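You operate a simulated robot arm through the tools that you are given. There is no shell and no other tool.

Carry out the task below with a simulated two-armed robot. There is one attempt and no reset: what you move stays moved.

Task
Wind the small reel over on to the empty core from the peg stand.
Fine: the core goes on the orange spindle and stays there, the black arm swung over to it; green knob back at FREE; the core that ran empty goes on the peg stand.

It is judged by the outcome, as a careful person would: the job done as asked, and still so three seconds after it is handed in. It fails if anything else is knocked over, pushed out of place, dropped, spilled or broken.

Robot
Two 7-joint arms with two-finger grippers on one trunk that stands fixed in place. Base frame: the origin is at the foot of the trunk, x ahead of it, y to its left, z up. Units: cm, rad, N and s.
The left shoulder is at [7, 13.9, 128], the right one opposite. Each reaches about 85.5 cm from its shoulder. Payload 3.43 kg a hand.
The tool frame of a hand sits at the grasp point between the pads (the TCP): z along the fingers, y along the line on which they close. The tips reach 3 cm beyond it. The gripper opens to 10.4 cm; its body begins 5.7 cm behind the TCP.
Orientation is that of the tool frame in the base frame, as [roll, pitch, yaw] about the fixed x, y, z axes, in that order (R = Rz(yaw) Ry(pitch) Rx(roll)). With the fingers straight down and closing along the base's y, the tool's x points along the base's -x, its y along +y and its z along -z.

Tools
- The arms move only by the tool play_rows. It takes "left_plan", "right_plan" or both (then of equal length, played together; a hand with none holds still); each is one flat list of numbers, 7 for each row, row after row: the shift along the tool's x, y, z in cm, then the turn, a rotation vector about the tool's x, y, z in rad, then the finger opening in cm, from 0 to 10.4. In form: [tx, ty, tz, rx, ry, rz, fingers, tx, ty, tz, rx, ry, rz, fingers, ...]. A call has 1 to 20 rows; each row shifts and turns the commanded pose from where the row before left it, along the tool's axes as they then stand. Rows are played at 5 a second. More than 5 cm and 0.15 rad between two rows, or a gripper value outside its range, and nothing of the call is played. A pose out of reach is approached as far as the arm can. The call stops where the force on the tool passes 90 N (or 10 N more than at its start, if that is more) or the arm is blocked; 0.2 s more then pass. The fingers move at their own pace (about 4.5 cm/s each) and stop on an object; they squeeze with about 24 N. The grip force told is the motor's: it shows also when the fingers shut on nothing. Time passes only in rows, and 0.2 s behind the last, so rows that do not move let the fingers close. It gives the time, the measured TCP pose, the force on the tool (base axes), the opening and the grip force at its end, in the units of the frame above (readings bear some noise), with the torque about the TCP (base axes, N m) and any sound that the robot's microphone picked up.
- Cameras (640 x 400 px; columns grow to the right, rows downward): "scene" is now at [11.93, -5.26, 150.65]; the picture's right is [-0.60, -0.80, 0.00], its down [-0.49, 0.37, -0.79] and it looks along [0.63, -0.48, -0.61] (base axes); focal length 328 px, centre (320, 200). "left" rides on the left gripper at [6.7, -1.8, -9] in its tool frame; the picture's right is [0.25, 0.97, 0.00], its down [-0.73, 0.19, -0.66] and it looks along [-0.64, 0.17, 0.75] (tool axes); focal length 218 px, centre (320, 200). "right" rides on the right gripper at [6.7, 1.8, -9] in its tool frame; the picture's right is [-0.25, 0.97, 0.00], its down [-0.73, -0.19, -0.66] and it looks along [-0.64, -0.17, 0.75] (tool axes); focal length 218 px, centre (320, 200). There is no depth. A picture from a camera that has moved, and an enlarged one, comes with that camera's place and axes in the base frame and with its lens.
- get_image(camera): a new picture of that camera. No time passes.
- move_column(by): slides the trunk up (or, below 0, down) by that many cm; the arms and the scene camera ride with it, the base frame stays. It gives what a move gives, with no picture.
- pan_tilt(pan, tilt): turns the head with the scene camera to pan (to the left, within 1.501 rad either way) and tilt (down, from -0.506 to 1.204), counted from straight ahead of the robot. It gives what a move gives.
- inspect(camera, box): a new picture of the part [left, top, right, bottom] of that camera's present view, enlarged. No time passes.
- sign_off(): hands the job in; it is judged then, once.

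Nothing tells you positions but the pictures and the camera data. Unless the task says otherwise, let go and move clear before handing in.

The tools are called after ">>>" as name(argument=value, ...) on one line, values as JSON. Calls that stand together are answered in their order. play_rows: Moves the arms, as the interface text tells. Its arguments: {"type":"object","properties":{"left_plan":{"type":"array","items":{"type":"number"}},"right_plan":{"type":"array","items":{"type":"number"}}},"required":[]} The other tools are called the same way: move_column (by) moves the trunk up or down; pan_tilt (pan, tilt) turns the head that bears the scene camera; get_image (camera) takes a picture; inspect (camera, box) takes an enlarged picture of a part of a camera's view; sign_off () hands the job in.

At the start:

```text
clock: 0.0
left_tcp_pos: [44.45, -2.45, 126.83]
left_tool_rot: [-3.141, -0.001, 3.141]
left_wrist_force: [-0.8, 0.3, -0.2]
left_wrist_torque: [-0.01, 0.0, 0.01]
left_width: 10.41
left_grasp_force: 0.0
right_tcp_pos: [33.92, -51.42, 121.75]
right_tool_rot: [3.141, 0.001, -3.14]
right_wrist_force: [-0.2, -0.4, 0.0]
right_wrist_torque: [0.01, 0.0, -0.01]
right_width: 10.39
right_grasp_force: 0.2
trunk travel left (down, up): [-77.5, 16.5]
head pan, tilt (commanded): [-0.648, 0.66]
```

scene: 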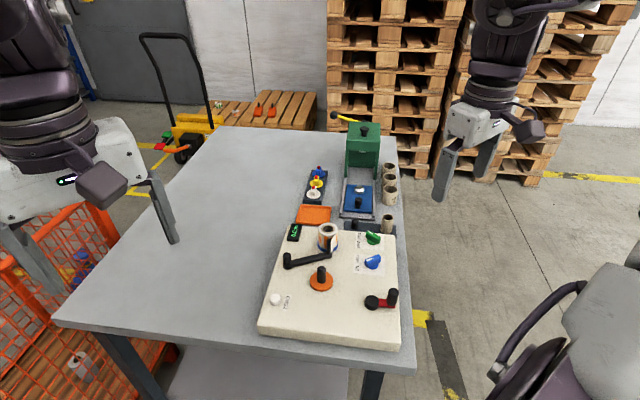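
right: 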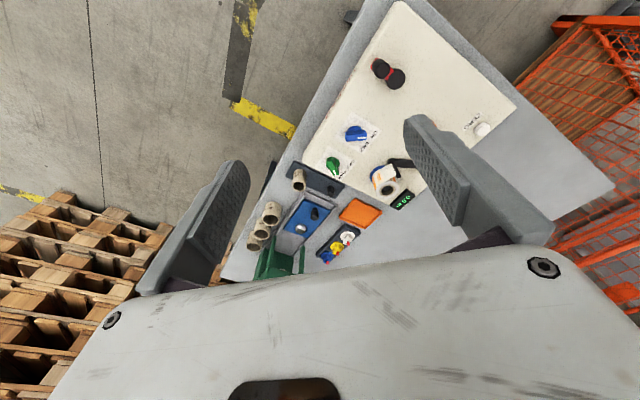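
left: 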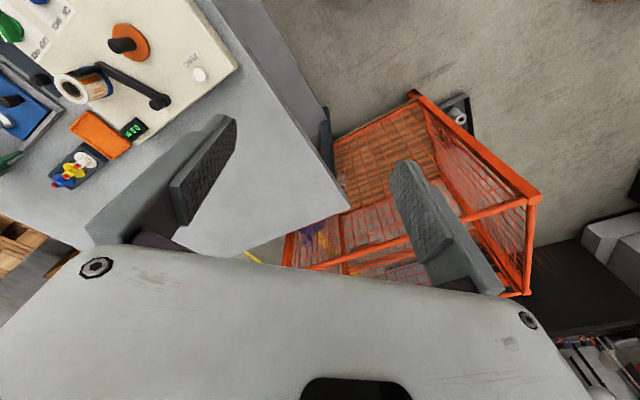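

I see a white winder panel on a grey table with an orange spindle, a black arm, a spindle with a reel on it, green and blue knobs and a crank. A peg stand and other items sit beyond it. I'll look closer before moving anything.

>>> inspect(camera="scene", box=[250, 210, 410, 350])

>>> inspect(camera="scene", box=[290, 100, 410, 240])

>>> inspect(camera="right", box=[240, 40, 520, 280])

>>> inspect(camera="left", box=[0, 0, 260, 200])

```text
2.86 times, centred on (330, 280) of scene
camera zoom: at [11.93, -5.26, 150.65], right [-0.6, -0.8, 0.0], down [-0.49, 0.37, -0.79], along [0.63, -0.48, -0.61], focal length 938 px, centre (291, -29)
```

zoom: 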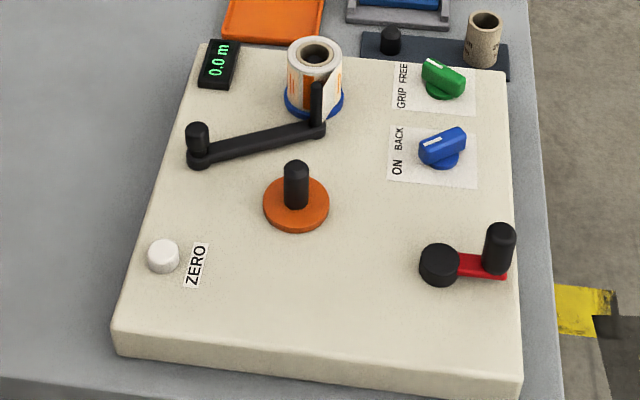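

```text
2.86 times, centred on (350, 170) of scene
camera zoom: at [11.93, -5.26, 150.65], right [-0.6, -0.8, 0.0], down [-0.49, 0.37, -0.79], along [0.63, -0.48, -0.61], focal length 938 px, centre (234, 286)
```

zoom: 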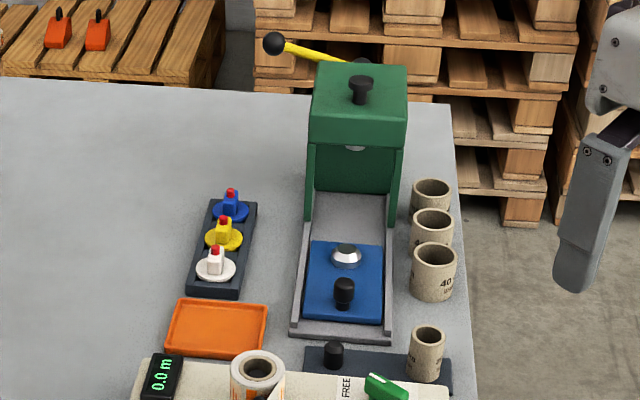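

```text
1.67 times, centred on (380, 160) of right
camera zoom: at [27.11, -49.56, 130.8], right [0.25, 0.97, 0.0], down [0.73, -0.19, 0.66], along [0.64, -0.17, -0.75], focal length 364 px, centre (220, 267)
```

zoom: 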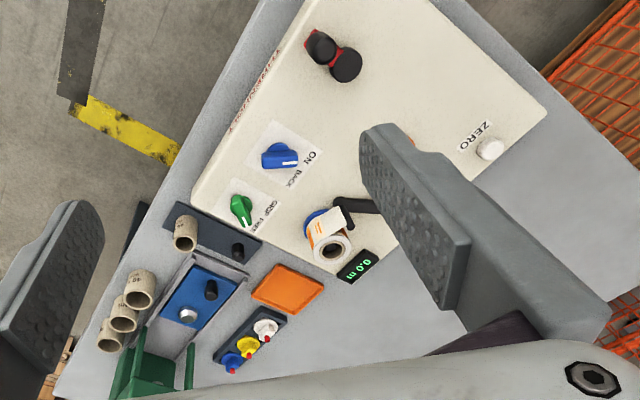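

```text
2.00 times, centred on (130, 100) of left
camera zoom: at [37.62, -4.09, 135.75], right [-0.25, 0.97, 0.0], down [0.73, 0.19, 0.66], along [0.64, 0.17, -0.75], focal length 436 px, centre (700, 400)
```

zoom: 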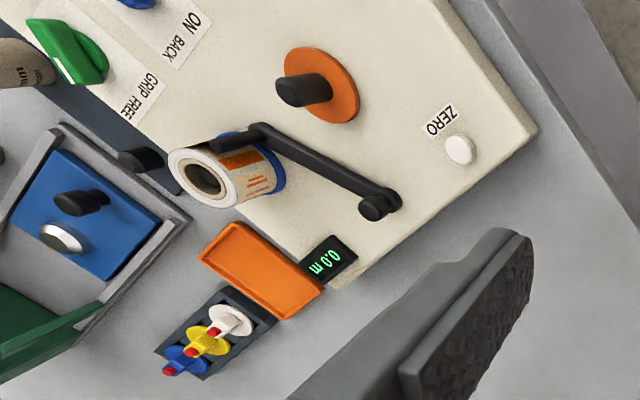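

>>> inspect(camera="scene", box=[340, 210, 404, 250])

>>> inspect(camera="scene", box=[340, 240, 404, 280])

>>> inspect(camera="right", box=[320, 110, 400, 190])

>>> inspect(camera="scene", box=[280, 220, 360, 270])

```text
10.00 times, centred on (372, 230) of scene
camera zoom: at [11.93, -5.26, 150.65], right [-0.6, -0.8, 0.0], down [-0.49, 0.37, -0.79], along [0.63, -0.48, -0.61], focal length 3285 px, centre (-200, -100)
```

zoom: 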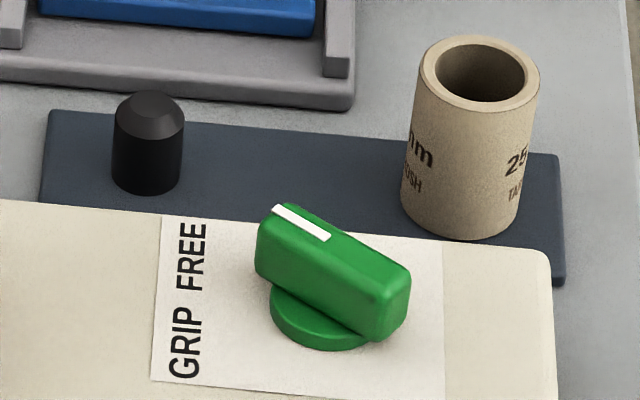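

```text
10.00 times, centred on (372, 260) of scene
camera zoom: at [11.93, -5.26, 150.65], right [-0.6, -0.8, 0.0], down [-0.49, 0.37, -0.79], along [0.63, -0.48, -0.61], focal length 3285 px, centre (-200, -400)
```

zoom: 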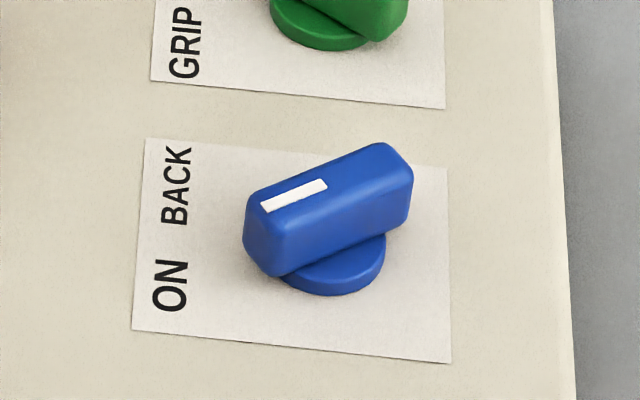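

```text
5.00 times, centred on (360, 150) of right
camera zoom: at [27.11, -49.56, 130.8], right [0.25, 0.97, 0.0], down [0.73, -0.19, 0.66], along [0.64, -0.17, -0.75], focal length 1091 px, centre (120, 450)
```

zoom: 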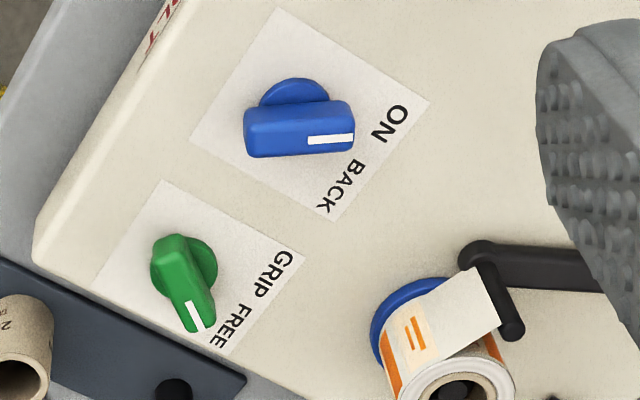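

```text
8.00 times, centred on (320, 245) of scene
camera zoom: at [11.93, -5.26, 150.65], right [-0.6, -0.8, 0.0], down [-0.49, 0.37, -0.79], along [0.63, -0.48, -0.61], focal length 2628 px, centre (320, -160)
```

zoom: 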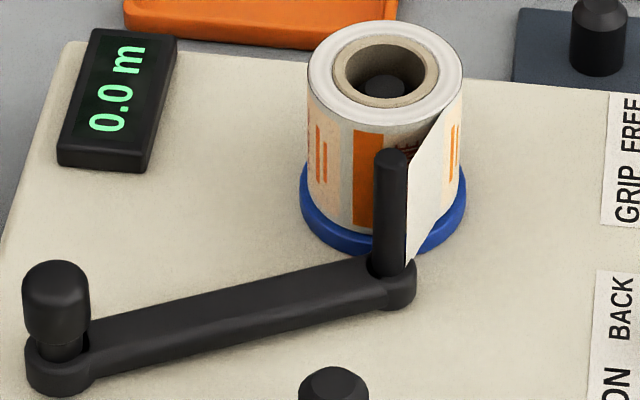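

The green knob points at FREE and the blue one at ON. There is red lettering on the panel's edge, so I'll read that and look at the other details.

>>> inspect(camera="right", box=[310, 60, 370, 130])

>>> inspect(camera="right", box=[360, 40, 420, 110])

>>> inspect(camera="scene", box=[360, 280, 408, 320])

>>> inspect(camera="scene", box=[376, 155, 408, 245])

```text
5.71 times, centred on (340, 95) of right
camera zoom: at [27.11, -49.56, 130.8], right [0.25, 0.97, 0.0], down [0.73, -0.19, 0.66], along [0.64, -0.17, -0.75], focal length 1247 px, centre (206, 800)
```

zoom: 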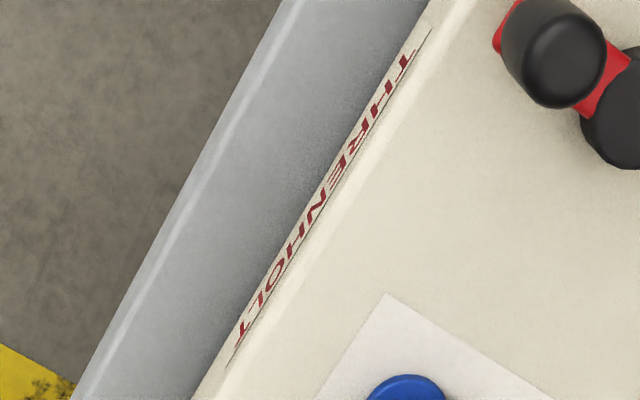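

```text
5.71 times, centred on (390, 75) of right
camera zoom: at [27.11, -49.56, 130.8], right [0.25, 0.97, 0.0], down [0.73, -0.19, 0.66], along [0.64, -0.17, -0.75], focal length 1247 px, centre (-80, 914)
```

zoom: 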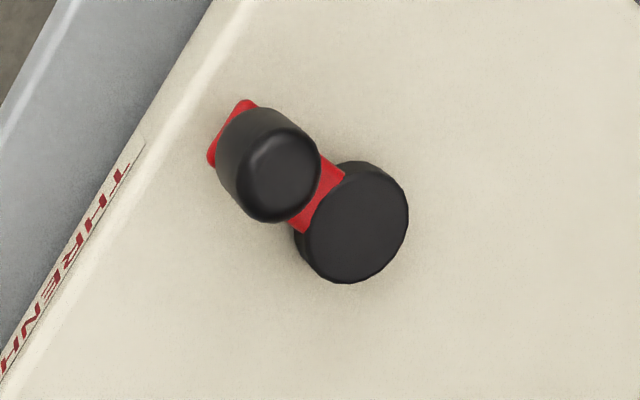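

```text
10.00 times, centred on (384, 300) of scene
camera zoom: at [11.93, -5.26, 150.65], right [-0.6, -0.8, 0.0], down [-0.49, 0.37, -0.79], along [0.63, -0.48, -0.61], focal length 3285 px, centre (-320, -800)
```

zoom: 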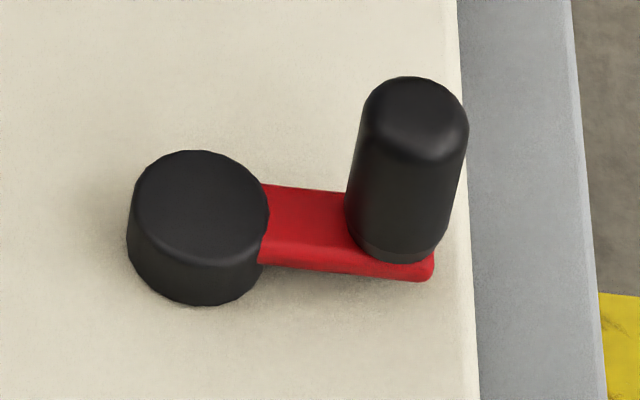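

```text
4.44 times, centred on (392, 200) of scene
camera zoom: at [11.93, -5.26, 150.65], right [-0.6, -0.8, 0.0], down [-0.49, 0.37, -0.79], along [0.63, -0.48, -0.61], focal length 1460 px, centre (0, 200)
```

zoom: 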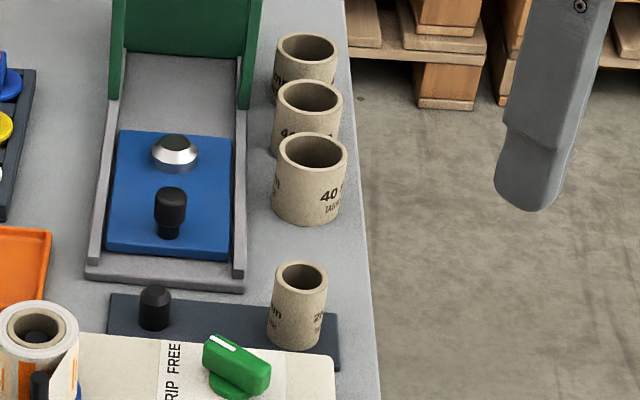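

The knobs, orange spindle, reel, crank and peg-stand core all fit a panel turned about 45° to me, with its top near z = 88.5 cm. I'll bring the right hand above the empty core on the peg stand, turned 45°, to measure it from closer up.

>>> play_rows(right_plan=[-3.0, -1.4, 2.3, 0, 0, 0.112, 10.4, -2.95, -1.75, 2.3, 0, 0, 0.112, 10.4, -2.7, -2.1, 2.3, 0, 0, 0.112, 10.4, -2.4, -2.4, 2.3, 0, 0, 0.112, 10.4, -2.1, -2.6, 2.3, 0, 0, 0.112, 10.4, -1.9, -2.8, 2.3, 0, 0, 0.112, 10.4, -1.7, -2.9, 2.3, 0, 0, 0.112, 10.4, 0, 0, 0, 0, 0, 0, 10.4])

```text
clock: 1.8
left_tcp_pos: [44.24, -2.47, 126.69]
left_tool_rot: [3.14, 0.001, -3.141]
left_wrist_force: [-0.4, 1.2, -0.5]
left_wrist_torque: [-0.01, 0.0, -0.04]
left_width: 10.41
left_grasp_force: 0.0
right_tcp_pos: [43.85, -70.68, 105.82]
right_tool_rot: [-3.141, 0.001, 2.358]
right_wrist_force: [-0.5, 0.0, 0.3]
right_wrist_torque: [-0.01, -0.02, 0.02]
right_width: 10.39
right_grasp_force: 0.0
trunk travel left (down, up): [-77.5, 16.5]
head pan, tilt (commanded): [-0.648, 0.66]
```

>>> play_rows(right_plan=[-0.65, 3.6, 0, 0, 0, 0, 10.4, -0.65, 3.6, 0, 0, 0, 0, 10.4, -0.65, 3.6, 0, 0, 0, 0, 10.4, -0.65, 3.5, 0, 0, 0, 0, 10.4, 0, 0, 0, 0, 0, 0, 7])

>>> get_image(camera="right")

>>> get_image(camera="scene")

```text
clock: 3.0
left_tcp_pos: [44.44, -2.36, 126.9]
left_tool_rot: [3.141, 0.0, 3.141]
left_wrist_force: [-0.2, 0.2, -0.7]
left_wrist_torque: [0.03, -0.04, -0.01]
left_width: 10.41
left_grasp_force: 0.0
right_tcp_pos: [54.78, -61.8, 106.19]
right_tool_rot: [3.139, 0.002, 2.357]
right_wrist_force: [-0.5, 0.3, 0.1]
right_wrist_torque: [0.02, -0.01, -0.01]
right_width: 6.99
right_grasp_force: 0.0
right hand out of reach, approached as far as the arm can: row 4
trunk travel left (down, up): [-77.5, 16.5]
head pan, tilt (commanded): [-0.648, 0.66]
```

```text
taken
camera right: at [51.26, -55.64, 115.2], right [0.86, 0.51, 0.0], down [0.38, -0.65, 0.66], along [0.33, -0.57, -0.75], focal length 218 px, centre (320, 200)
```

right: 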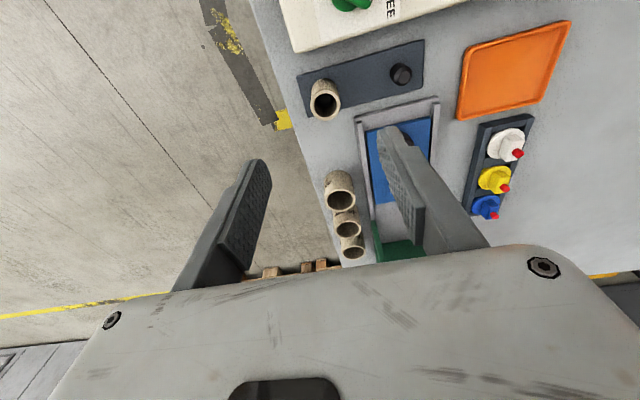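

```text
taken
camera scene: at [11.9, -5.29, 150.65], right [-0.6, -0.8, 0.0], down [-0.49, 0.37, -0.79], along [0.63, -0.48, -0.61], focal length 328 px, centre (320, 200)
```

scene: 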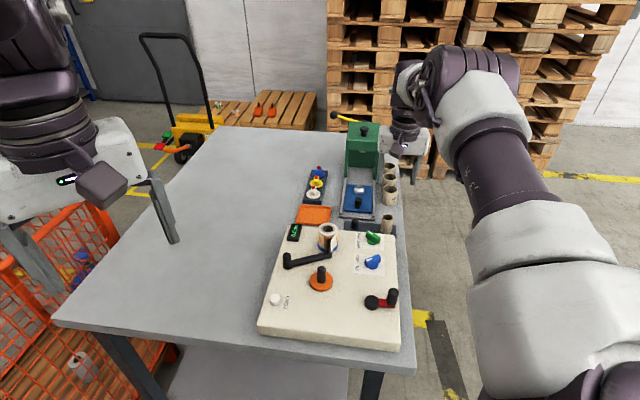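

Straight down, the core is just beyond reach, so I'll need the trunk lower and the hand tilted outward a bit. First I'll look around to check that lowering the trunk is safe.

>>> pan_tilt(pan=0.7, tilt=0.7)

>>> get_image(camera="scene")

>>> pan_tilt(pan=-1.4, tilt=0.8)

>>> get_image(camera="scene")

>>> get_image(camera="left")

```text
clock: 4.5
left_tcp_pos: [44.52, -2.56, 126.82]
left_tool_rot: [3.141, 0.0, 3.141]
left_wrist_force: [0.1, 0.1, -1.1]
left_wrist_torque: [0.03, 0.0, -0.01]
left_width: 10.4
left_grasp_force: 0.0
right_tcp_pos: [54.81, -61.81, 106.35]
right_tool_rot: [3.141, 0.001, 2.358]
right_wrist_force: [-0.2, 0.7, -0.4]
right_wrist_torque: [0.01, -0.02, -0.01]
right_width: 7.01
right_grasp_force: 0.0
trunk travel left (down, up): [-77.5, 16.5]
head pan, tilt (commanded): [0.7, 0.7]
```

```text
taken
camera scene: at [11.56, 5.43, 150.3], right [0.64, -0.77, 0.0], down [-0.49, -0.41, -0.76], along [0.59, 0.49, -0.64], focal length 328 px, centre (320, 200)
```

scene: 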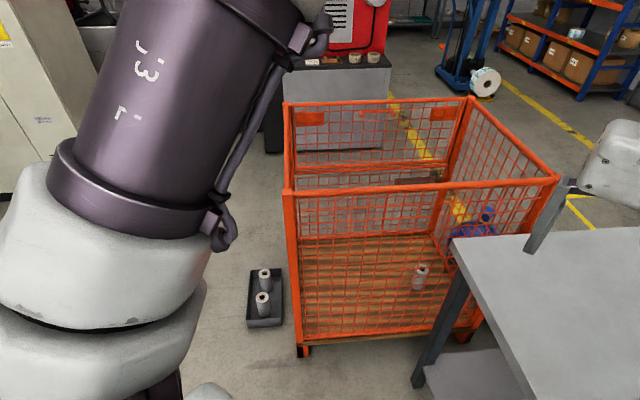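

```text
clock: 6.5
left_tcp_pos: [44.36, -2.4, 126.77]
left_tool_rot: [3.141, 0.001, -3.141]
left_wrist_force: [0.1, -0.8, 0.4]
left_wrist_torque: [-0.02, 0.01, -0.01]
left_width: 10.4
left_grasp_force: 0.0
right_tcp_pos: [54.91, -61.66, 106.23]
right_tool_rot: [-3.14, 0.001, 2.357]
right_wrist_force: [0.3, -0.1, -0.2]
right_wrist_torque: [-0.01, -0.01, 0.01]
right_width: 7.0
right_grasp_force: 0.0
trunk travel left (down, up): [-77.5, 16.5]
head pan, tilt (commanded): [-1.4, 0.799]
```

```text
taken
camera scene: at [6.43, -7.99, 149.48], right [-0.99, -0.17, 0.0], down [-0.12, 0.71, -0.7], along [0.12, -0.69, -0.72], focal length 328 px, centre (320, 200)
```

scene: 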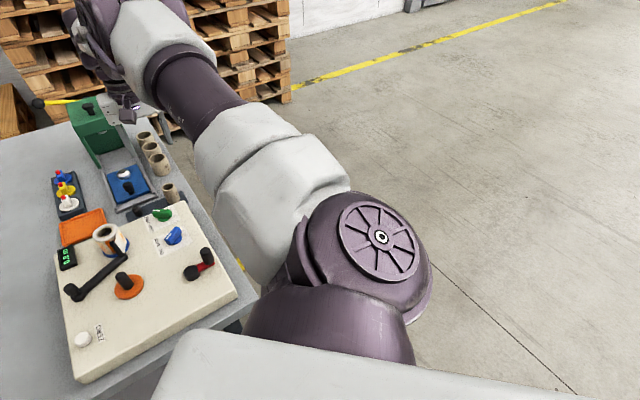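

```text
taken
camera left: at [37.63, -4.09, 135.74], right [-0.25, 0.97, 0.0], down [0.73, 0.19, 0.66], along [0.64, 0.17, -0.75], focal length 218 px, centre (320, 200)
```

left: 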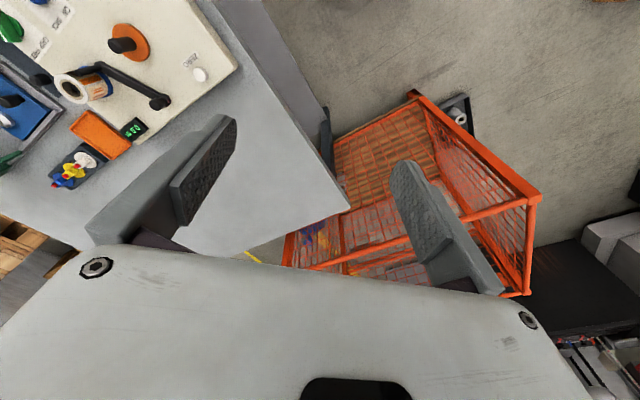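

Nothing is in the way below either arm. I'll pull the right hand back and up, then lower the trunk 17 cm.

>>> play_rows(right_plan=[3.0, 0, -2, 0, 0, 0, 7, 3.0, 0, -3, 0, 0, 0, 7, 3.0, 0, -3, 0, 0, 0, 7, 3.0, 0, -3, 0, 0, 0, 7, 0, 0, -3, 0, 0, 0, 7])

>>> move_column(by=-17)

>>> pan_tilt(pan=-0.75, tilt=0.75)

>>> get_image(camera="scene")

>>> get_image(camera="right")

```text
clock: 7.7
left_tcp_pos: [44.3, -2.27, 126.72]
left_tool_rot: [-3.141, -0.001, -3.141]
left_wrist_force: [-0.1, 0.2, 0.6]
left_wrist_torque: [-0.01, -0.01, 0.02]
left_width: 10.41
left_grasp_force: 0.2
right_tcp_pos: [46.39, -53.07, 120.28]
right_tool_rot: [3.141, 0.0, 2.358]
right_wrist_force: [0.0, 0.3, 0.2]
right_wrist_torque: [-0.05, 0.0, 0.01]
right_width: 6.99
right_grasp_force: 0.0
trunk travel left (down, up): [-77.5, 16.5]
head pan, tilt (commanded): [-1.4, 0.799]
```

```text
clock: 9.6
left_tcp_pos: [44.44, -2.37, 109.84]
left_tool_rot: [3.141, 0.001, 3.141]
left_wrist_force: [0.8, 0.1, -0.1]
left_wrist_torque: [0.02, -0.04, 0.0]
left_width: 10.42
left_grasp_force: 0.0
right_tcp_pos: [46.42, -53.21, 103.16]
right_tool_rot: [-3.14, 0.0, 2.357]
right_wrist_force: [0.5, -0.3, -0.4]
right_wrist_torque: [0.0, 0.03, -0.01]
right_width: 7.0
right_grasp_force: 0.1
trunk travel left (down, up): [-60.5, 33.5]
head pan, tilt (commanded): [-1.4, 0.799]
```

```text
clock: 10.7
left_tcp_pos: [44.44, -2.46, 109.8]
left_tool_rot: [3.141, 0.001, 3.141]
left_wrist_force: [-0.5, 0.5, 0.2]
left_wrist_torque: [0.02, -0.01, -0.05]
left_width: 10.41
left_grasp_force: 0.0
right_tcp_pos: [46.54, -53.19, 103.09]
right_tool_rot: [-3.141, -0.002, 2.358]
right_wrist_force: [-0.6, -1.0, -0.7]
right_wrist_torque: [0.0, -0.02, -0.03]
right_width: 6.98
right_grasp_force: 0.0
trunk travel left (down, up): [-60.5, 33.5]
head pan, tilt (commanded): [-0.75, 0.75]
```

```text
taken
camera scene: at [11.09, -5.7, 132.87], right [-0.68, -0.73, 0.0], down [-0.5, 0.47, -0.73], along [0.53, -0.5, -0.68], focal length 328 px, centre (320, 200)
```

scene: 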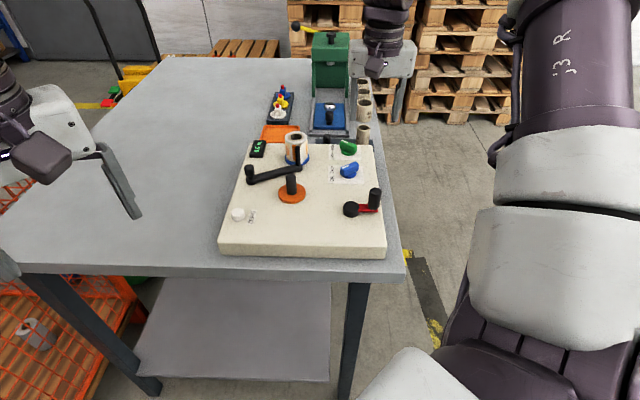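

```text
taken
camera right: at [42.91, -47.11, 112.12], right [0.86, 0.51, 0.0], down [0.38, -0.65, 0.66], along [0.33, -0.57, -0.75], focal length 218 px, centre (320, 200)
```

right: 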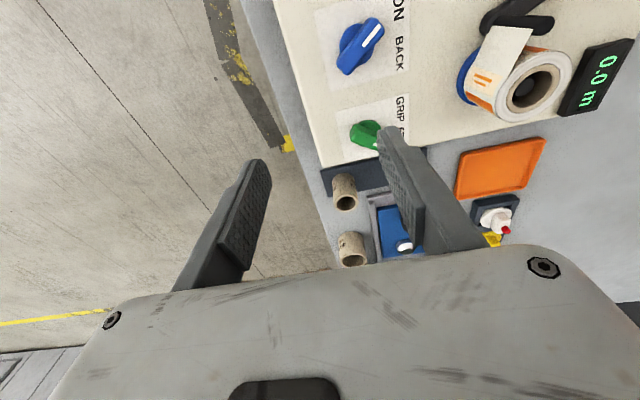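

>>> inspect(camera="right", box=[300, 110, 420, 230])

>>> inspect(camera="scene", box=[310, 100, 390, 150])

>>> inspect(camera="scene", box=[220, 120, 390, 225])

>>> inspect(camera="right", box=[320, 0, 640, 200])

```text
3.33 times, centred on (360, 170) of right
camera zoom: at [42.91, -47.11, 112.12], right [0.86, 0.51, 0.0], down [0.38, -0.65, 0.66], along [0.33, -0.57, -0.75], focal length 728 px, centre (187, 300)
```

zoom: 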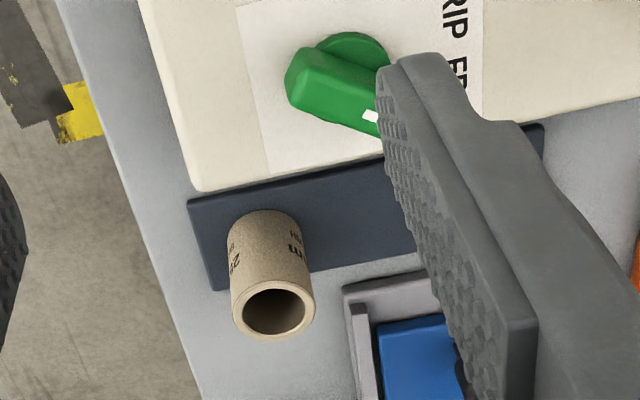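

```text
8.00 times, centred on (350, 125) of scene
camera zoom: at [11.09, -5.7, 132.87], right [-0.68, -0.73, 0.0], down [-0.5, 0.47, -0.73], along [0.53, -0.5, -0.68], focal length 2628 px, centre (80, 800)
```

zoom: 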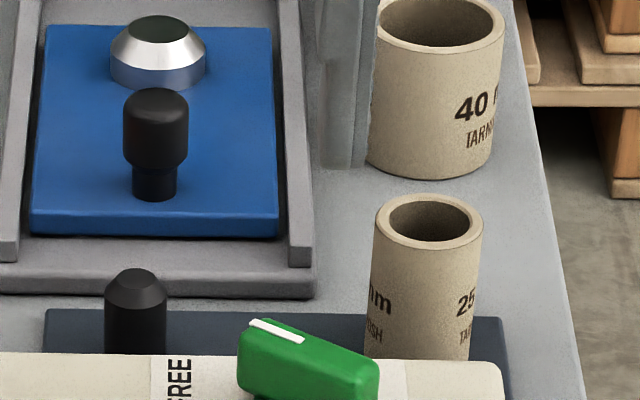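

```text
3.76 times, centred on (305, 172) of scene
camera zoom: at [11.09, -5.7, 132.87], right [-0.68, -0.73, 0.0], down [-0.5, 0.47, -0.73], along [0.53, -0.5, -0.68], focal length 1237 px, centre (376, 304)
```

zoom: 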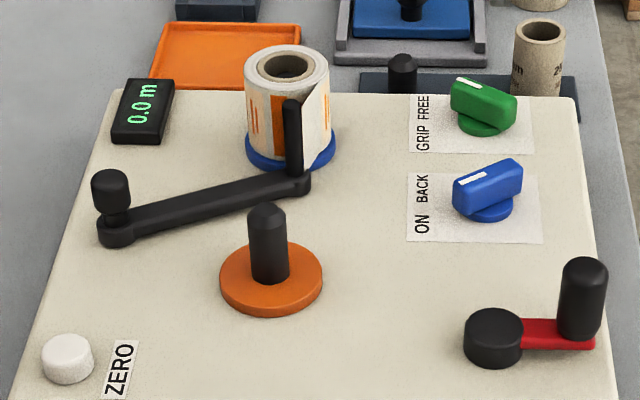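

```text
2.00 times, centred on (480, 100) of right
camera zoom: at [42.91, -47.11, 112.12], right [0.86, 0.51, 0.0], down [0.38, -0.65, 0.66], along [0.33, -0.57, -0.75], focal length 436 px, centre (0, 400)
```

zoom: 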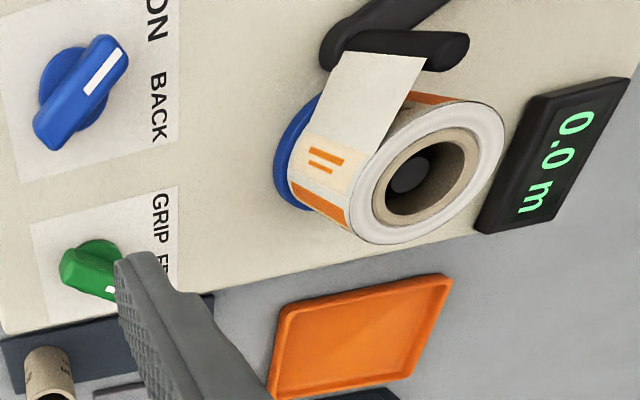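

The stand core sits at about (55.6, -62.1) with its top near z = 91. I'll tilt the hand 0.3 rad outward and hover above it for a closer look.

>>> play_rows(right_plan=[0, 0, 0, 0, -0.1, 0, 7, 0, 0, 0, 0, -0.1, 0, 7, 0, 0, 0, 0, -0.1, 0, 7, -2.73, 0.03, 1.7, 0, 0, 0, 7, -2.73, 0.03, 1.7, 0, 0, 0, 7, -2.73, 0.03, 1.7, 0, 0, 0, 7, -2.73, 0.03, 1.7, 0, 0, 0, 7, 0, 0, 0, 0, 0, 0, 7])

>>> get_image(camera="right")

>>> get_image(camera="scene")

```text
clock: 12.4
left_tcp_pos: [44.34, -2.42, 109.88]
left_tool_rot: [-3.141, 0.0, 3.14]
left_wrist_force: [-0.1, -0.4, 0.1]
left_wrist_torque: [-0.02, -0.04, 0.01]
left_width: 10.39
left_grasp_force: 0.0
right_tcp_pos: [55.59, -61.84, 100.01]
right_tool_rot: [3.14, 0.301, 2.357]
right_wrist_force: [-0.4, 0.2, 0.5]
right_wrist_torque: [0.02, 0.0, 0.01]
right_width: 7.02
right_grasp_force: 0.1
trunk travel left (down, up): [-60.5, 33.5]
head pan, tilt (commanded): [-0.75, 0.75]
```

```text
taken
camera right: at [50.32, -54.14, 106.5], right [0.85, 0.52, 0.08], down [0.22, -0.49, 0.84], along [0.47, -0.7, -0.53], focal length 218 px, centre (320, 200)
```

right: 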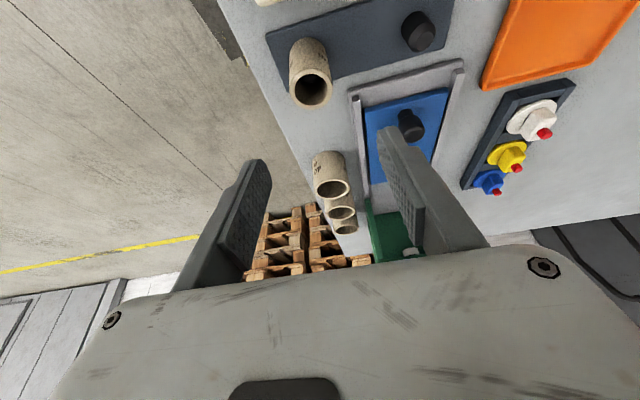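

```text
taken
camera scene: at [10.98, -5.65, 132.89], right [-0.68, -0.73, 0.0], down [-0.5, 0.47, -0.73], along [0.54, -0.5, -0.68], focal length 328 px, centre (320, 200)
```

scene: 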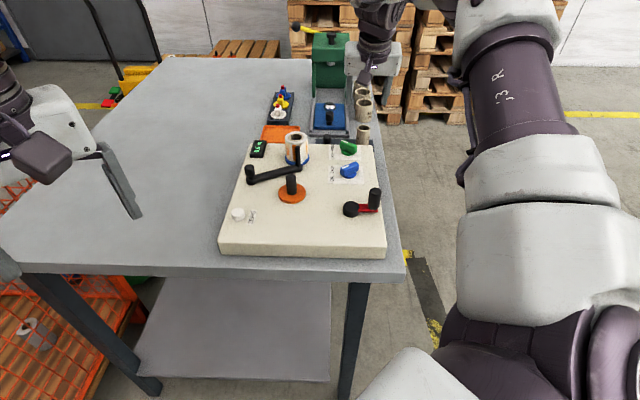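

>>> inspect(camera="right", box=[260, 0, 460, 130])

>>> inspect(camera="scene", box=[330, 50, 400, 150])

```text
3.08 times, centred on (360, 65) of right
camera zoom: at [50.32, -54.14, 106.5], right [0.85, 0.52, 0.08], down [0.22, -0.49, 0.84], along [0.47, -0.7, -0.53], focal length 672 px, centre (197, 615)
```

zoom: 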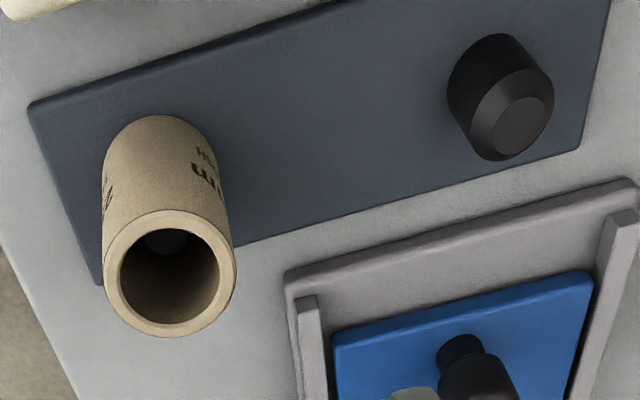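

```text
4.00 times, centred on (365, 100) of scene
camera zoom: at [10.98, -5.65, 132.89], right [-0.68, -0.73, 0.0], down [-0.5, 0.47, -0.73], along [0.54, -0.5, -0.68], focal length 1314 px, centre (140, 600)
```

zoom: 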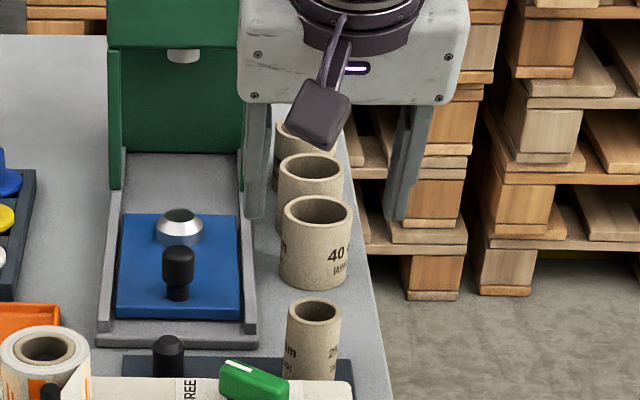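

>>> play_rows(right_plan=[0.55, -0.03, 1.95, 0, 0, 0, 6, 0.55, -0.03, 1.95, 0, 0, 0, 6, 0.55, 0, 1.9, 0, 0, 0, 6, 0, 0, 0, 0, 0, 0, 6])

>>> get_image(camera="right")

>>> inspect(camera="scene", box=[330, 80, 410, 160])

```text
clock: 13.4
left_tcp_pos: [44.43, -2.46, 109.86]
left_tool_rot: [-3.141, 0.0, 3.141]
left_wrist_force: [0.4, 0.0, 0.8]
left_wrist_torque: [0.01, -0.01, 0.03]
left_width: 10.37
left_grasp_force: 0.1
right_tcp_pos: [55.68, -62.13, 93.82]
right_tool_rot: [-3.141, 0.3, 2.358]
right_wrist_force: [0.6, -0.2, -0.5]
right_wrist_torque: [0.01, -0.01, 0.01]
right_width: 6.02
right_grasp_force: 0.0
trunk travel left (down, up): [-60.5, 33.5]
head pan, tilt (commanded): [-0.75, 0.75]
```

```text
taken
camera right: at [50.43, -54.33, 100.54], right [0.85, 0.51, 0.08], down [0.22, -0.49, 0.84], along [0.47, -0.7, -0.53], focal length 218 px, centre (320, 200)
```

right: 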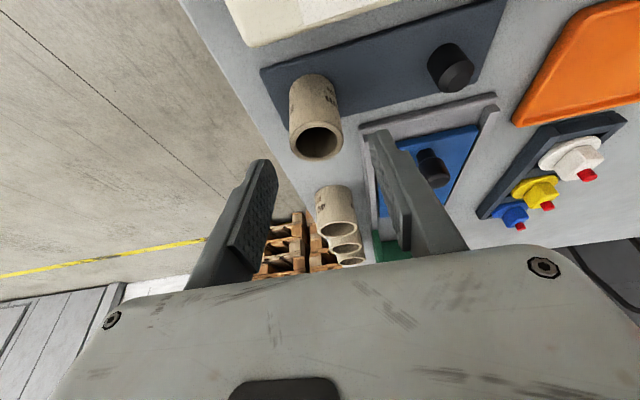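

```text
5.00 times, centred on (370, 120) of scene
camera zoom: at [11.08, -5.68, 132.88], right [-0.68, -0.73, 0.0], down [-0.5, 0.47, -0.73], along [0.53, -0.5, -0.68], focal length 1642 px, centre (70, 600)
```

zoom: 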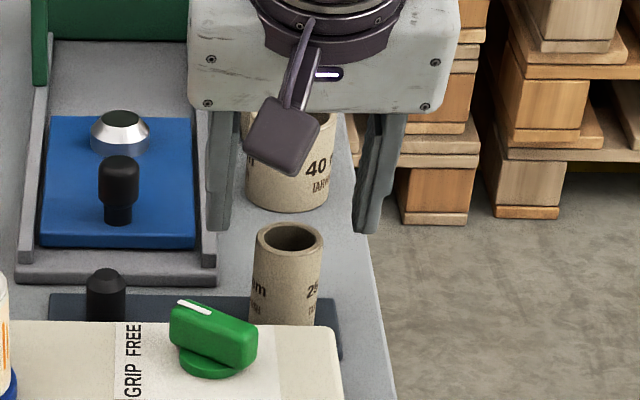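

The hand is centred over the core. I'll go down and close on it.

>>> play_rows(right_plan=[0.46, 0.02, 1.33, 0, 0, 0, 6, 0.46, 0.02, 1.33, 0, 0, 0, 6, 0.46, 0.02, 1.33, 0, 0, 0, 6, 0, 0, 0, 0, 0, 0, 6])

>>> get_image(camera="right")

>>> inspect(camera="scene", box=[330, 80, 410, 160])

```text
clock: 14.4
left_tcp_pos: [44.3, -2.41, 109.82]
left_tool_rot: [3.141, 0.0, -3.141]
left_wrist_force: [0.0, -0.3, -0.1]
left_wrist_torque: [-0.03, 0.03, 0.01]
left_width: 10.37
left_grasp_force: 0.0
right_tcp_pos: [55.33, -61.75, 89.83]
right_tool_rot: [-3.14, 0.3, 2.359]
right_wrist_force: [0.0, 0.0, 0.1]
right_wrist_torque: [0.0, 0.0, -0.02]
right_width: 5.98
right_grasp_force: 0.0
trunk travel left (down, up): [-60.5, 33.5]
head pan, tilt (commanded): [-0.75, 0.75]
```

```text
taken
camera right: at [50.15, -54.11, 96.39], right [0.85, 0.51, 0.07], down [0.22, -0.49, 0.84], along [0.47, -0.7, -0.53], focal length 218 px, centre (320, 200)
```

right: 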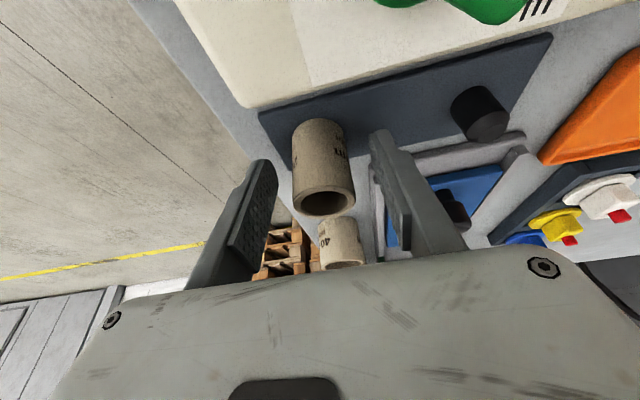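

```text
5.00 times, centred on (370, 120) of scene
camera zoom: at [11.1, -5.68, 132.87], right [-0.68, -0.73, 0.0], down [-0.5, 0.47, -0.73], along [0.53, -0.5, -0.68], focal length 1642 px, centre (70, 600)
```

zoom: 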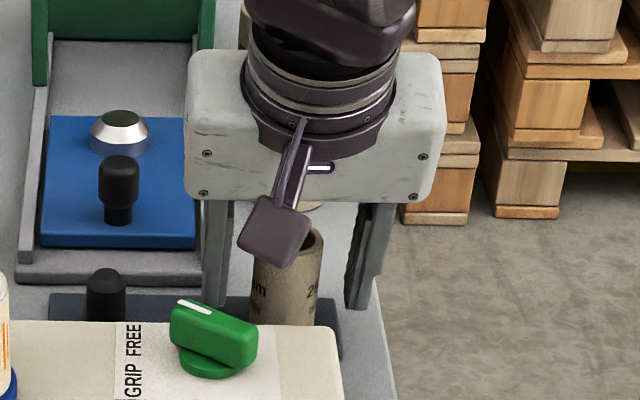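

>>> play_rows(right_plan=[0, 0, 0, 0, 0, 0, 4, 0, 0, 0, 0, 0, 0, 3, 0, 0, 0, 0, 0, 0, 2, 0, 0, 0, 0, 0, 0, 2, 0, 0, 0, 0, 0, 0, 2])

>>> inspect(camera="right", box=[220, 90, 460, 240])

```text
clock: 15.7
left_tcp_pos: [44.44, -2.43, 109.76]
left_tool_rot: [-3.141, 0.002, -3.14]
left_wrist_force: [0.5, 0.0, 0.2]
left_wrist_torque: [0.04, 0.01, 0.0]
left_width: 10.4
left_grasp_force: 0.0
right_tcp_pos: [55.29, -61.77, 89.92]
right_tool_rot: [3.14, 0.3, 2.358]
right_wrist_force: [0.0, -0.4, -0.6]
right_wrist_torque: [0.03, -0.03, 0.03]
right_width: 3.1
right_grasp_force: 24.2
trunk travel left (down, up): [-60.5, 33.5]
head pan, tilt (commanded): [-0.75, 0.75]
```

```text
2.67 times, centred on (340, 165) of right
camera zoom: at [50.16, -54.13, 96.41], right [0.85, 0.51, 0.07], down [0.22, -0.49, 0.84], along [0.47, -0.7, -0.53], focal length 582 px, centre (267, 293)
```

zoom: 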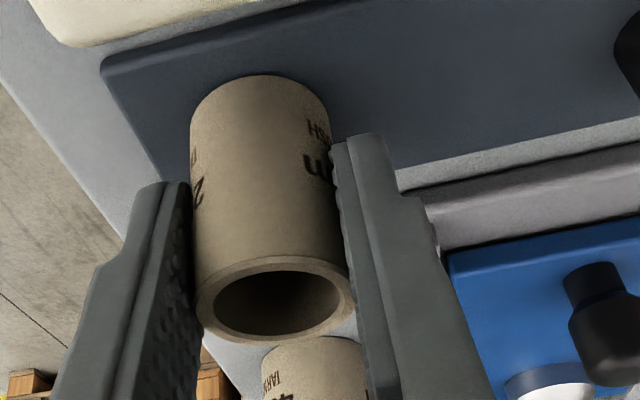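

>>> play_rows(right_plan=[-0.3, 0, -0.96, 0, 0, 0, 2, -0.886, 0, -2.866, 0, 0, 0, 2, -0.886, 0, -2.866, 0, 0, 0, 2, -0.886, 0, -2.866, 0, 0, 0, 2, -0.6, 0, -1.9, 0, 0, 0, 2, 0, 0, 0, 0, 0, 0, 2])

>>> get_image(camera="right")

>>> get_image(camera="scene")

```text
clock: 17.1
left_tcp_pos: [44.48, -2.5, 109.76]
left_tool_rot: [3.14, 0.0, 3.141]
left_wrist_force: [0.3, 0.5, -0.4]
left_wrist_torque: [-0.01, 0.0, 0.01]
left_width: 10.42
left_grasp_force: 0.1
right_tcp_pos: [55.25, -61.64, 101.53]
right_tool_rot: [-3.14, 0.3, 2.357]
right_wrist_force: [-0.9, 0.4, 0.3]
right_wrist_torque: [0.0, 0.01, 0.02]
right_width: 3.05
right_grasp_force: 24.0
trunk travel left (down, up): [-60.5, 33.5]
head pan, tilt (commanded): [-0.75, 0.75]
```

```text
taken
camera right: at [50.03, -53.95, 108.17], right [0.85, 0.51, 0.07], down [0.22, -0.49, 0.84], along [0.47, -0.7, -0.53], focal length 218 px, centre (320, 200)
```

right: 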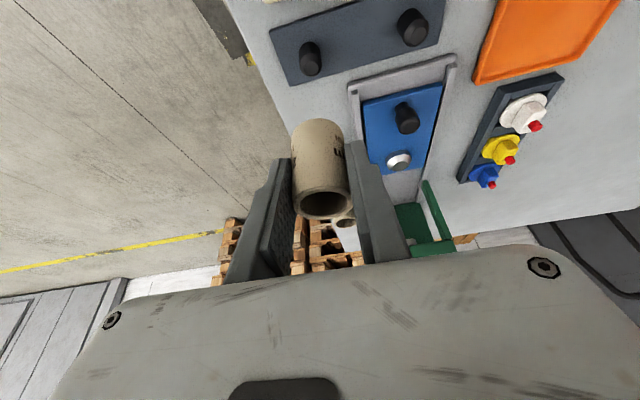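

```text
taken
camera scene: at [11.12, -5.74, 132.87], right [-0.68, -0.73, 0.0], down [-0.5, 0.47, -0.73], along [0.53, -0.5, -0.68], focal length 328 px, centre (320, 200)
```

scene: 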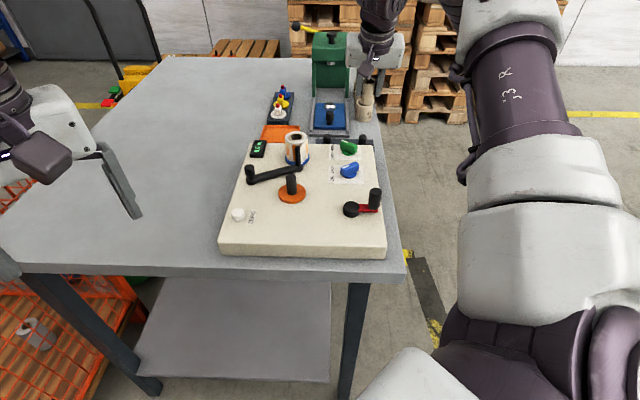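

The core is held firmly and upright. Now I'll carry it over to above the orange spindle.

>>> play_rows(right_plan=[-0.9, 0, -2.87, 0, 0, 0, 2, 3.04, 2.17, -0.94, 0, 0, 0, 2, 3.04, 2.17, -0.94, 0, 0, 0, 2, 3.04, 2.17, -0.94, 0, 0, 0, 2, 3.04, 2.17, -0.94, 0, 0, 0, 2, 3.04, 2.17, -0.94, 0, 0, 0, 2, 3.04, 2.17, -0.94, 0, 0, 0, 2, 3.04, 2.17, -0.94, 0, 0, 0, 2, 0, 0, 0, 0, 0, 0, 2])

>>> get_image(camera="right")

>>> get_image(camera="scene")

```text
clock: 19.1
left_tcp_pos: [44.39, -2.38, 109.86]
left_tool_rot: [3.14, 0.0, -3.142]
left_wrist_force: [-0.4, 0.0, 0.2]
left_wrist_torque: [0.02, 0.01, 0.01]
left_width: 10.4
left_grasp_force: 0.1
right_tcp_pos: [51.92, -41.39, 105.64]
right_tool_rot: [3.14, 0.298, 2.359]
right_wrist_force: [-0.4, 0.7, -0.3]
right_wrist_torque: [0.02, 0.03, 0.05]
right_width: 3.08
right_grasp_force: 24.1
right hand out of reach, approached as far as the arm can: row 7, 8
trunk travel left (down, up): [-60.5, 33.5]
head pan, tilt (commanded): [-0.75, 0.75]
```

```text
taken
camera right: at [46.59, -33.65, 112.25], right [0.85, 0.52, 0.07], down [0.22, -0.49, 0.84], along [0.47, -0.7, -0.53], focal length 218 px, centre (320, 200)
```

right: 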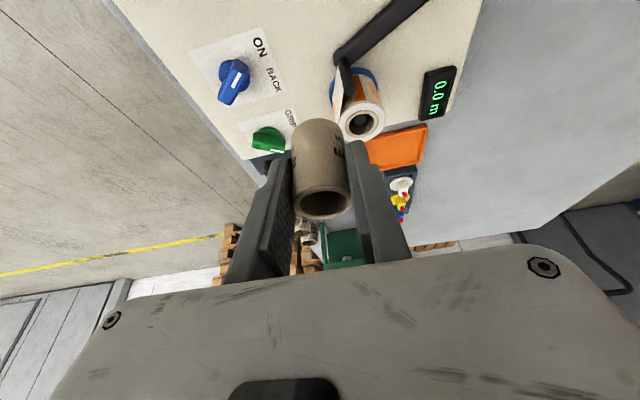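

```text
taken
camera scene: at [11.11, -5.71, 132.87], right [-0.68, -0.73, 0.0], down [-0.5, 0.47, -0.73], along [0.53, -0.5, -0.68], focal length 328 px, centre (320, 200)
```

scene: 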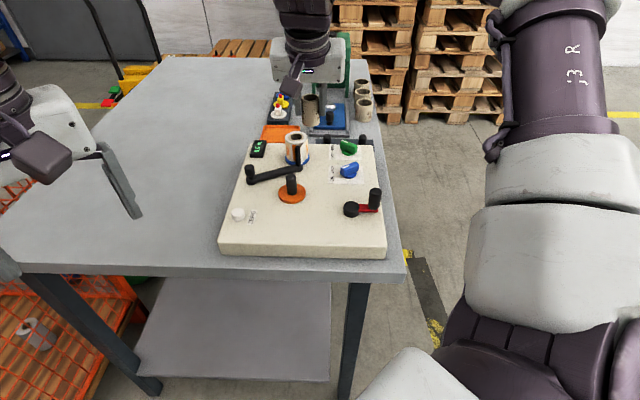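

The near side is blocked at this trunk height, probably by the wrist bending too far, with the core still held well. I'll raise the trunk 12 cm so the forearm comes from above, then continue.

>>> move_column(by=12)

```text
clock: 20.6
left_tcp_pos: [44.49, -2.48, 121.82]
left_tool_rot: [-3.142, 0.001, -3.139]
left_wrist_force: [0.3, -0.2, 0.5]
left_wrist_torque: [0.0, -0.03, 0.0]
left_width: 10.42
left_grasp_force: 0.1
right_tcp_pos: [51.88, -41.23, 117.64]
right_tool_rot: [3.14, 0.298, 2.362]
right_wrist_force: [-0.5, -0.1, 0.3]
right_wrist_torque: [-0.03, 0.01, -0.03]
right_width: 3.08
right_grasp_force: 23.4
trunk travel left (down, up): [-72.5, 21.5]
head pan, tilt (commanded): [-0.75, 0.75]
```

>>> play_rows(right_plan=[0.886, 0, 2.866, 0, 0, 0, 2, 0.886, 0, 2.866, 0, 0, 0, 2, 0.886, 0, 2.866, 0, 0, 0, 2, 0, 0, 0, 0, 0, 0, 2])

```text
clock: 21.6
left_tcp_pos: [44.36, -2.34, 121.82]
left_tool_rot: [3.141, -0.001, 3.14]
left_wrist_force: [-0.4, -0.5, 0.5]
left_wrist_torque: [-0.05, 0.0, 0.03]
left_width: 10.41
left_grasp_force: 0.1
right_tcp_pos: [52.23, -43.2, 109.49]
right_tool_rot: [3.141, 0.297, 2.362]
right_wrist_force: [-0.3, -0.1, 0.3]
right_wrist_torque: [0.0, 0.01, 0.01]
right_width: 3.1
right_grasp_force: 24.2
right hand out of reach, approached as far as the arm can: row 1, 2, 3
trunk travel left (down, up): [-72.5, 21.5]
head pan, tilt (commanded): [-0.75, 0.75]
```

>>> play_rows(right_plan=[0, 0, 0, -0.0414, 0, -0.1338, 2, 0, 0, 0, -0.0414, 0, -0.1338, 2, 0, 0, 0, -0.0414, 0, -0.1338, 2, 0, 0, 0, -0.0414, 0, -0.1338, 2, 0, 0, 0, 0, 0, 0, 2])

>>> get_image(camera="right")

>>> get_image(camera="scene")

```text
clock: 22.8
left_tcp_pos: [44.48, -2.4, 121.78]
left_tool_rot: [-3.14, -0.001, 3.142]
left_wrist_force: [0.4, 0.4, -0.4]
left_wrist_torque: [0.05, -0.04, 0.02]
left_width: 10.41
left_grasp_force: 0.1
right_tcp_pos: [52.11, -43.05, 109.57]
right_tool_rot: [3.138, 0.3, 2.921]
right_wrist_force: [0.3, -0.7, -0.5]
right_wrist_torque: [-0.01, -0.01, -0.02]
right_width: 3.1
right_grasp_force: 24.1
trunk travel left (down, up): [-72.5, 21.5]
head pan, tilt (commanded): [-0.75, 0.75]
```

```text
taken
camera right: at [43.54, -39.32, 116.22], right [0.45, 0.89, 0.08], down [0.45, -0.3, 0.84], along [0.77, -0.34, -0.53], focal length 218 px, centre (320, 200)
```

right: 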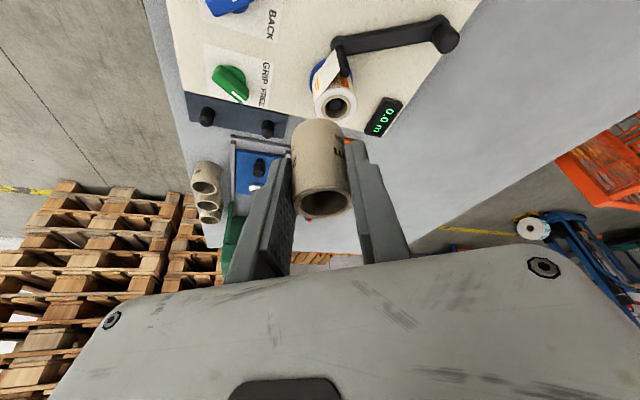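

```text
taken
camera scene: at [11.11, -5.68, 144.87], right [-0.68, -0.73, 0.0], down [-0.5, 0.47, -0.73], along [0.53, -0.5, -0.68], focal length 328 px, centre (320, 200)
```

scene: 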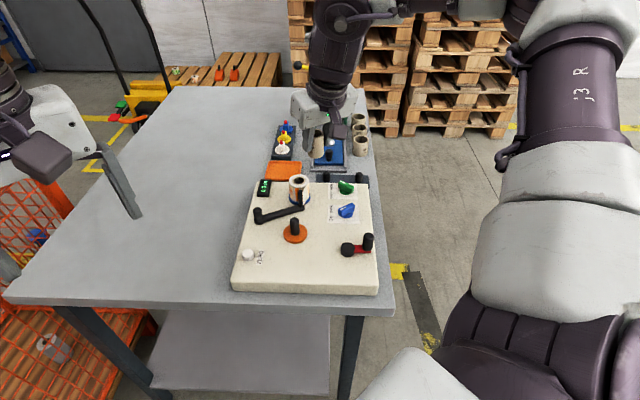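

>>> play_rows(right_plan=[1.62, 2.39, 1.24, 0, 0, 0, 2, 1.62, 2.39, 1.24, 0, 0, 0, 2, 1.62, 2.39, 1.24, 0, 0, 0, 2, 0, 0, 0, 0, 0, 0, 2])

>>> get_image(camera="right")

>>> get_image(camera="scene")

```text
clock: 23.8
left_tcp_pos: [44.39, -2.43, 121.74]
left_tool_rot: [3.141, 0.0, 3.141]
left_wrist_force: [0.3, 0.8, -0.8]
left_wrist_torque: [0.01, 0.0, 0.0]
left_width: 10.4
left_grasp_force: 0.0
right_tcp_pos: [50.14, -35.51, 104.31]
right_tool_rot: [3.141, 0.297, 2.92]
right_wrist_force: [0.1, 0.0, 0.0]
right_wrist_torque: [-0.01, 0.0, -0.02]
right_width: 3.09
right_grasp_force: 23.8
trunk travel left (down, up): [-72.5, 21.5]
head pan, tilt (commanded): [-0.75, 0.75]
```

```text
taken
camera right: at [41.65, -31.66, 110.98], right [0.45, 0.89, 0.08], down [0.45, -0.3, 0.84], along [0.77, -0.34, -0.53], focal length 218 px, centre (320, 200)
```

right: 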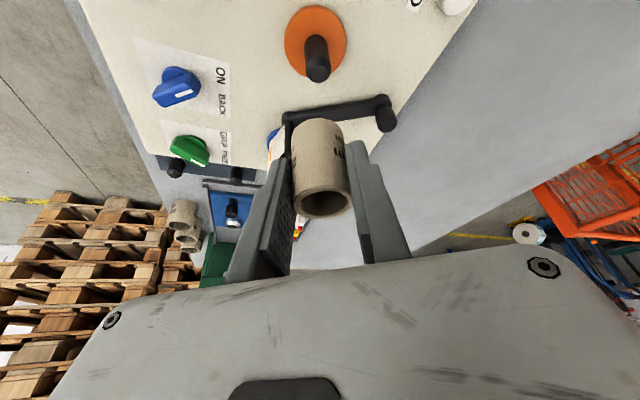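

```text
taken
camera scene: at [11.07, -5.73, 144.88], right [-0.68, -0.73, 0.0], down [-0.5, 0.47, -0.73], along [0.53, -0.5, -0.68], focal length 328 px, centre (320, 200)
```

scene: 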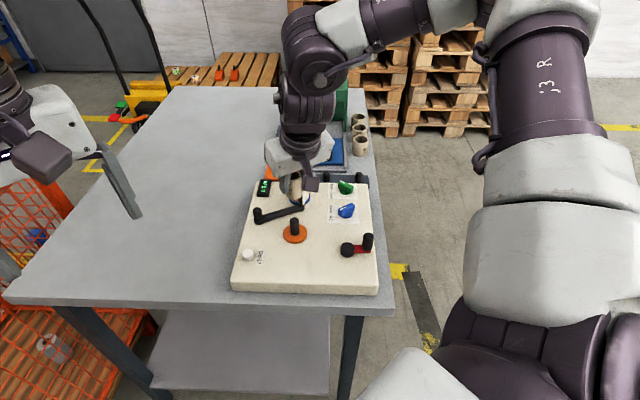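

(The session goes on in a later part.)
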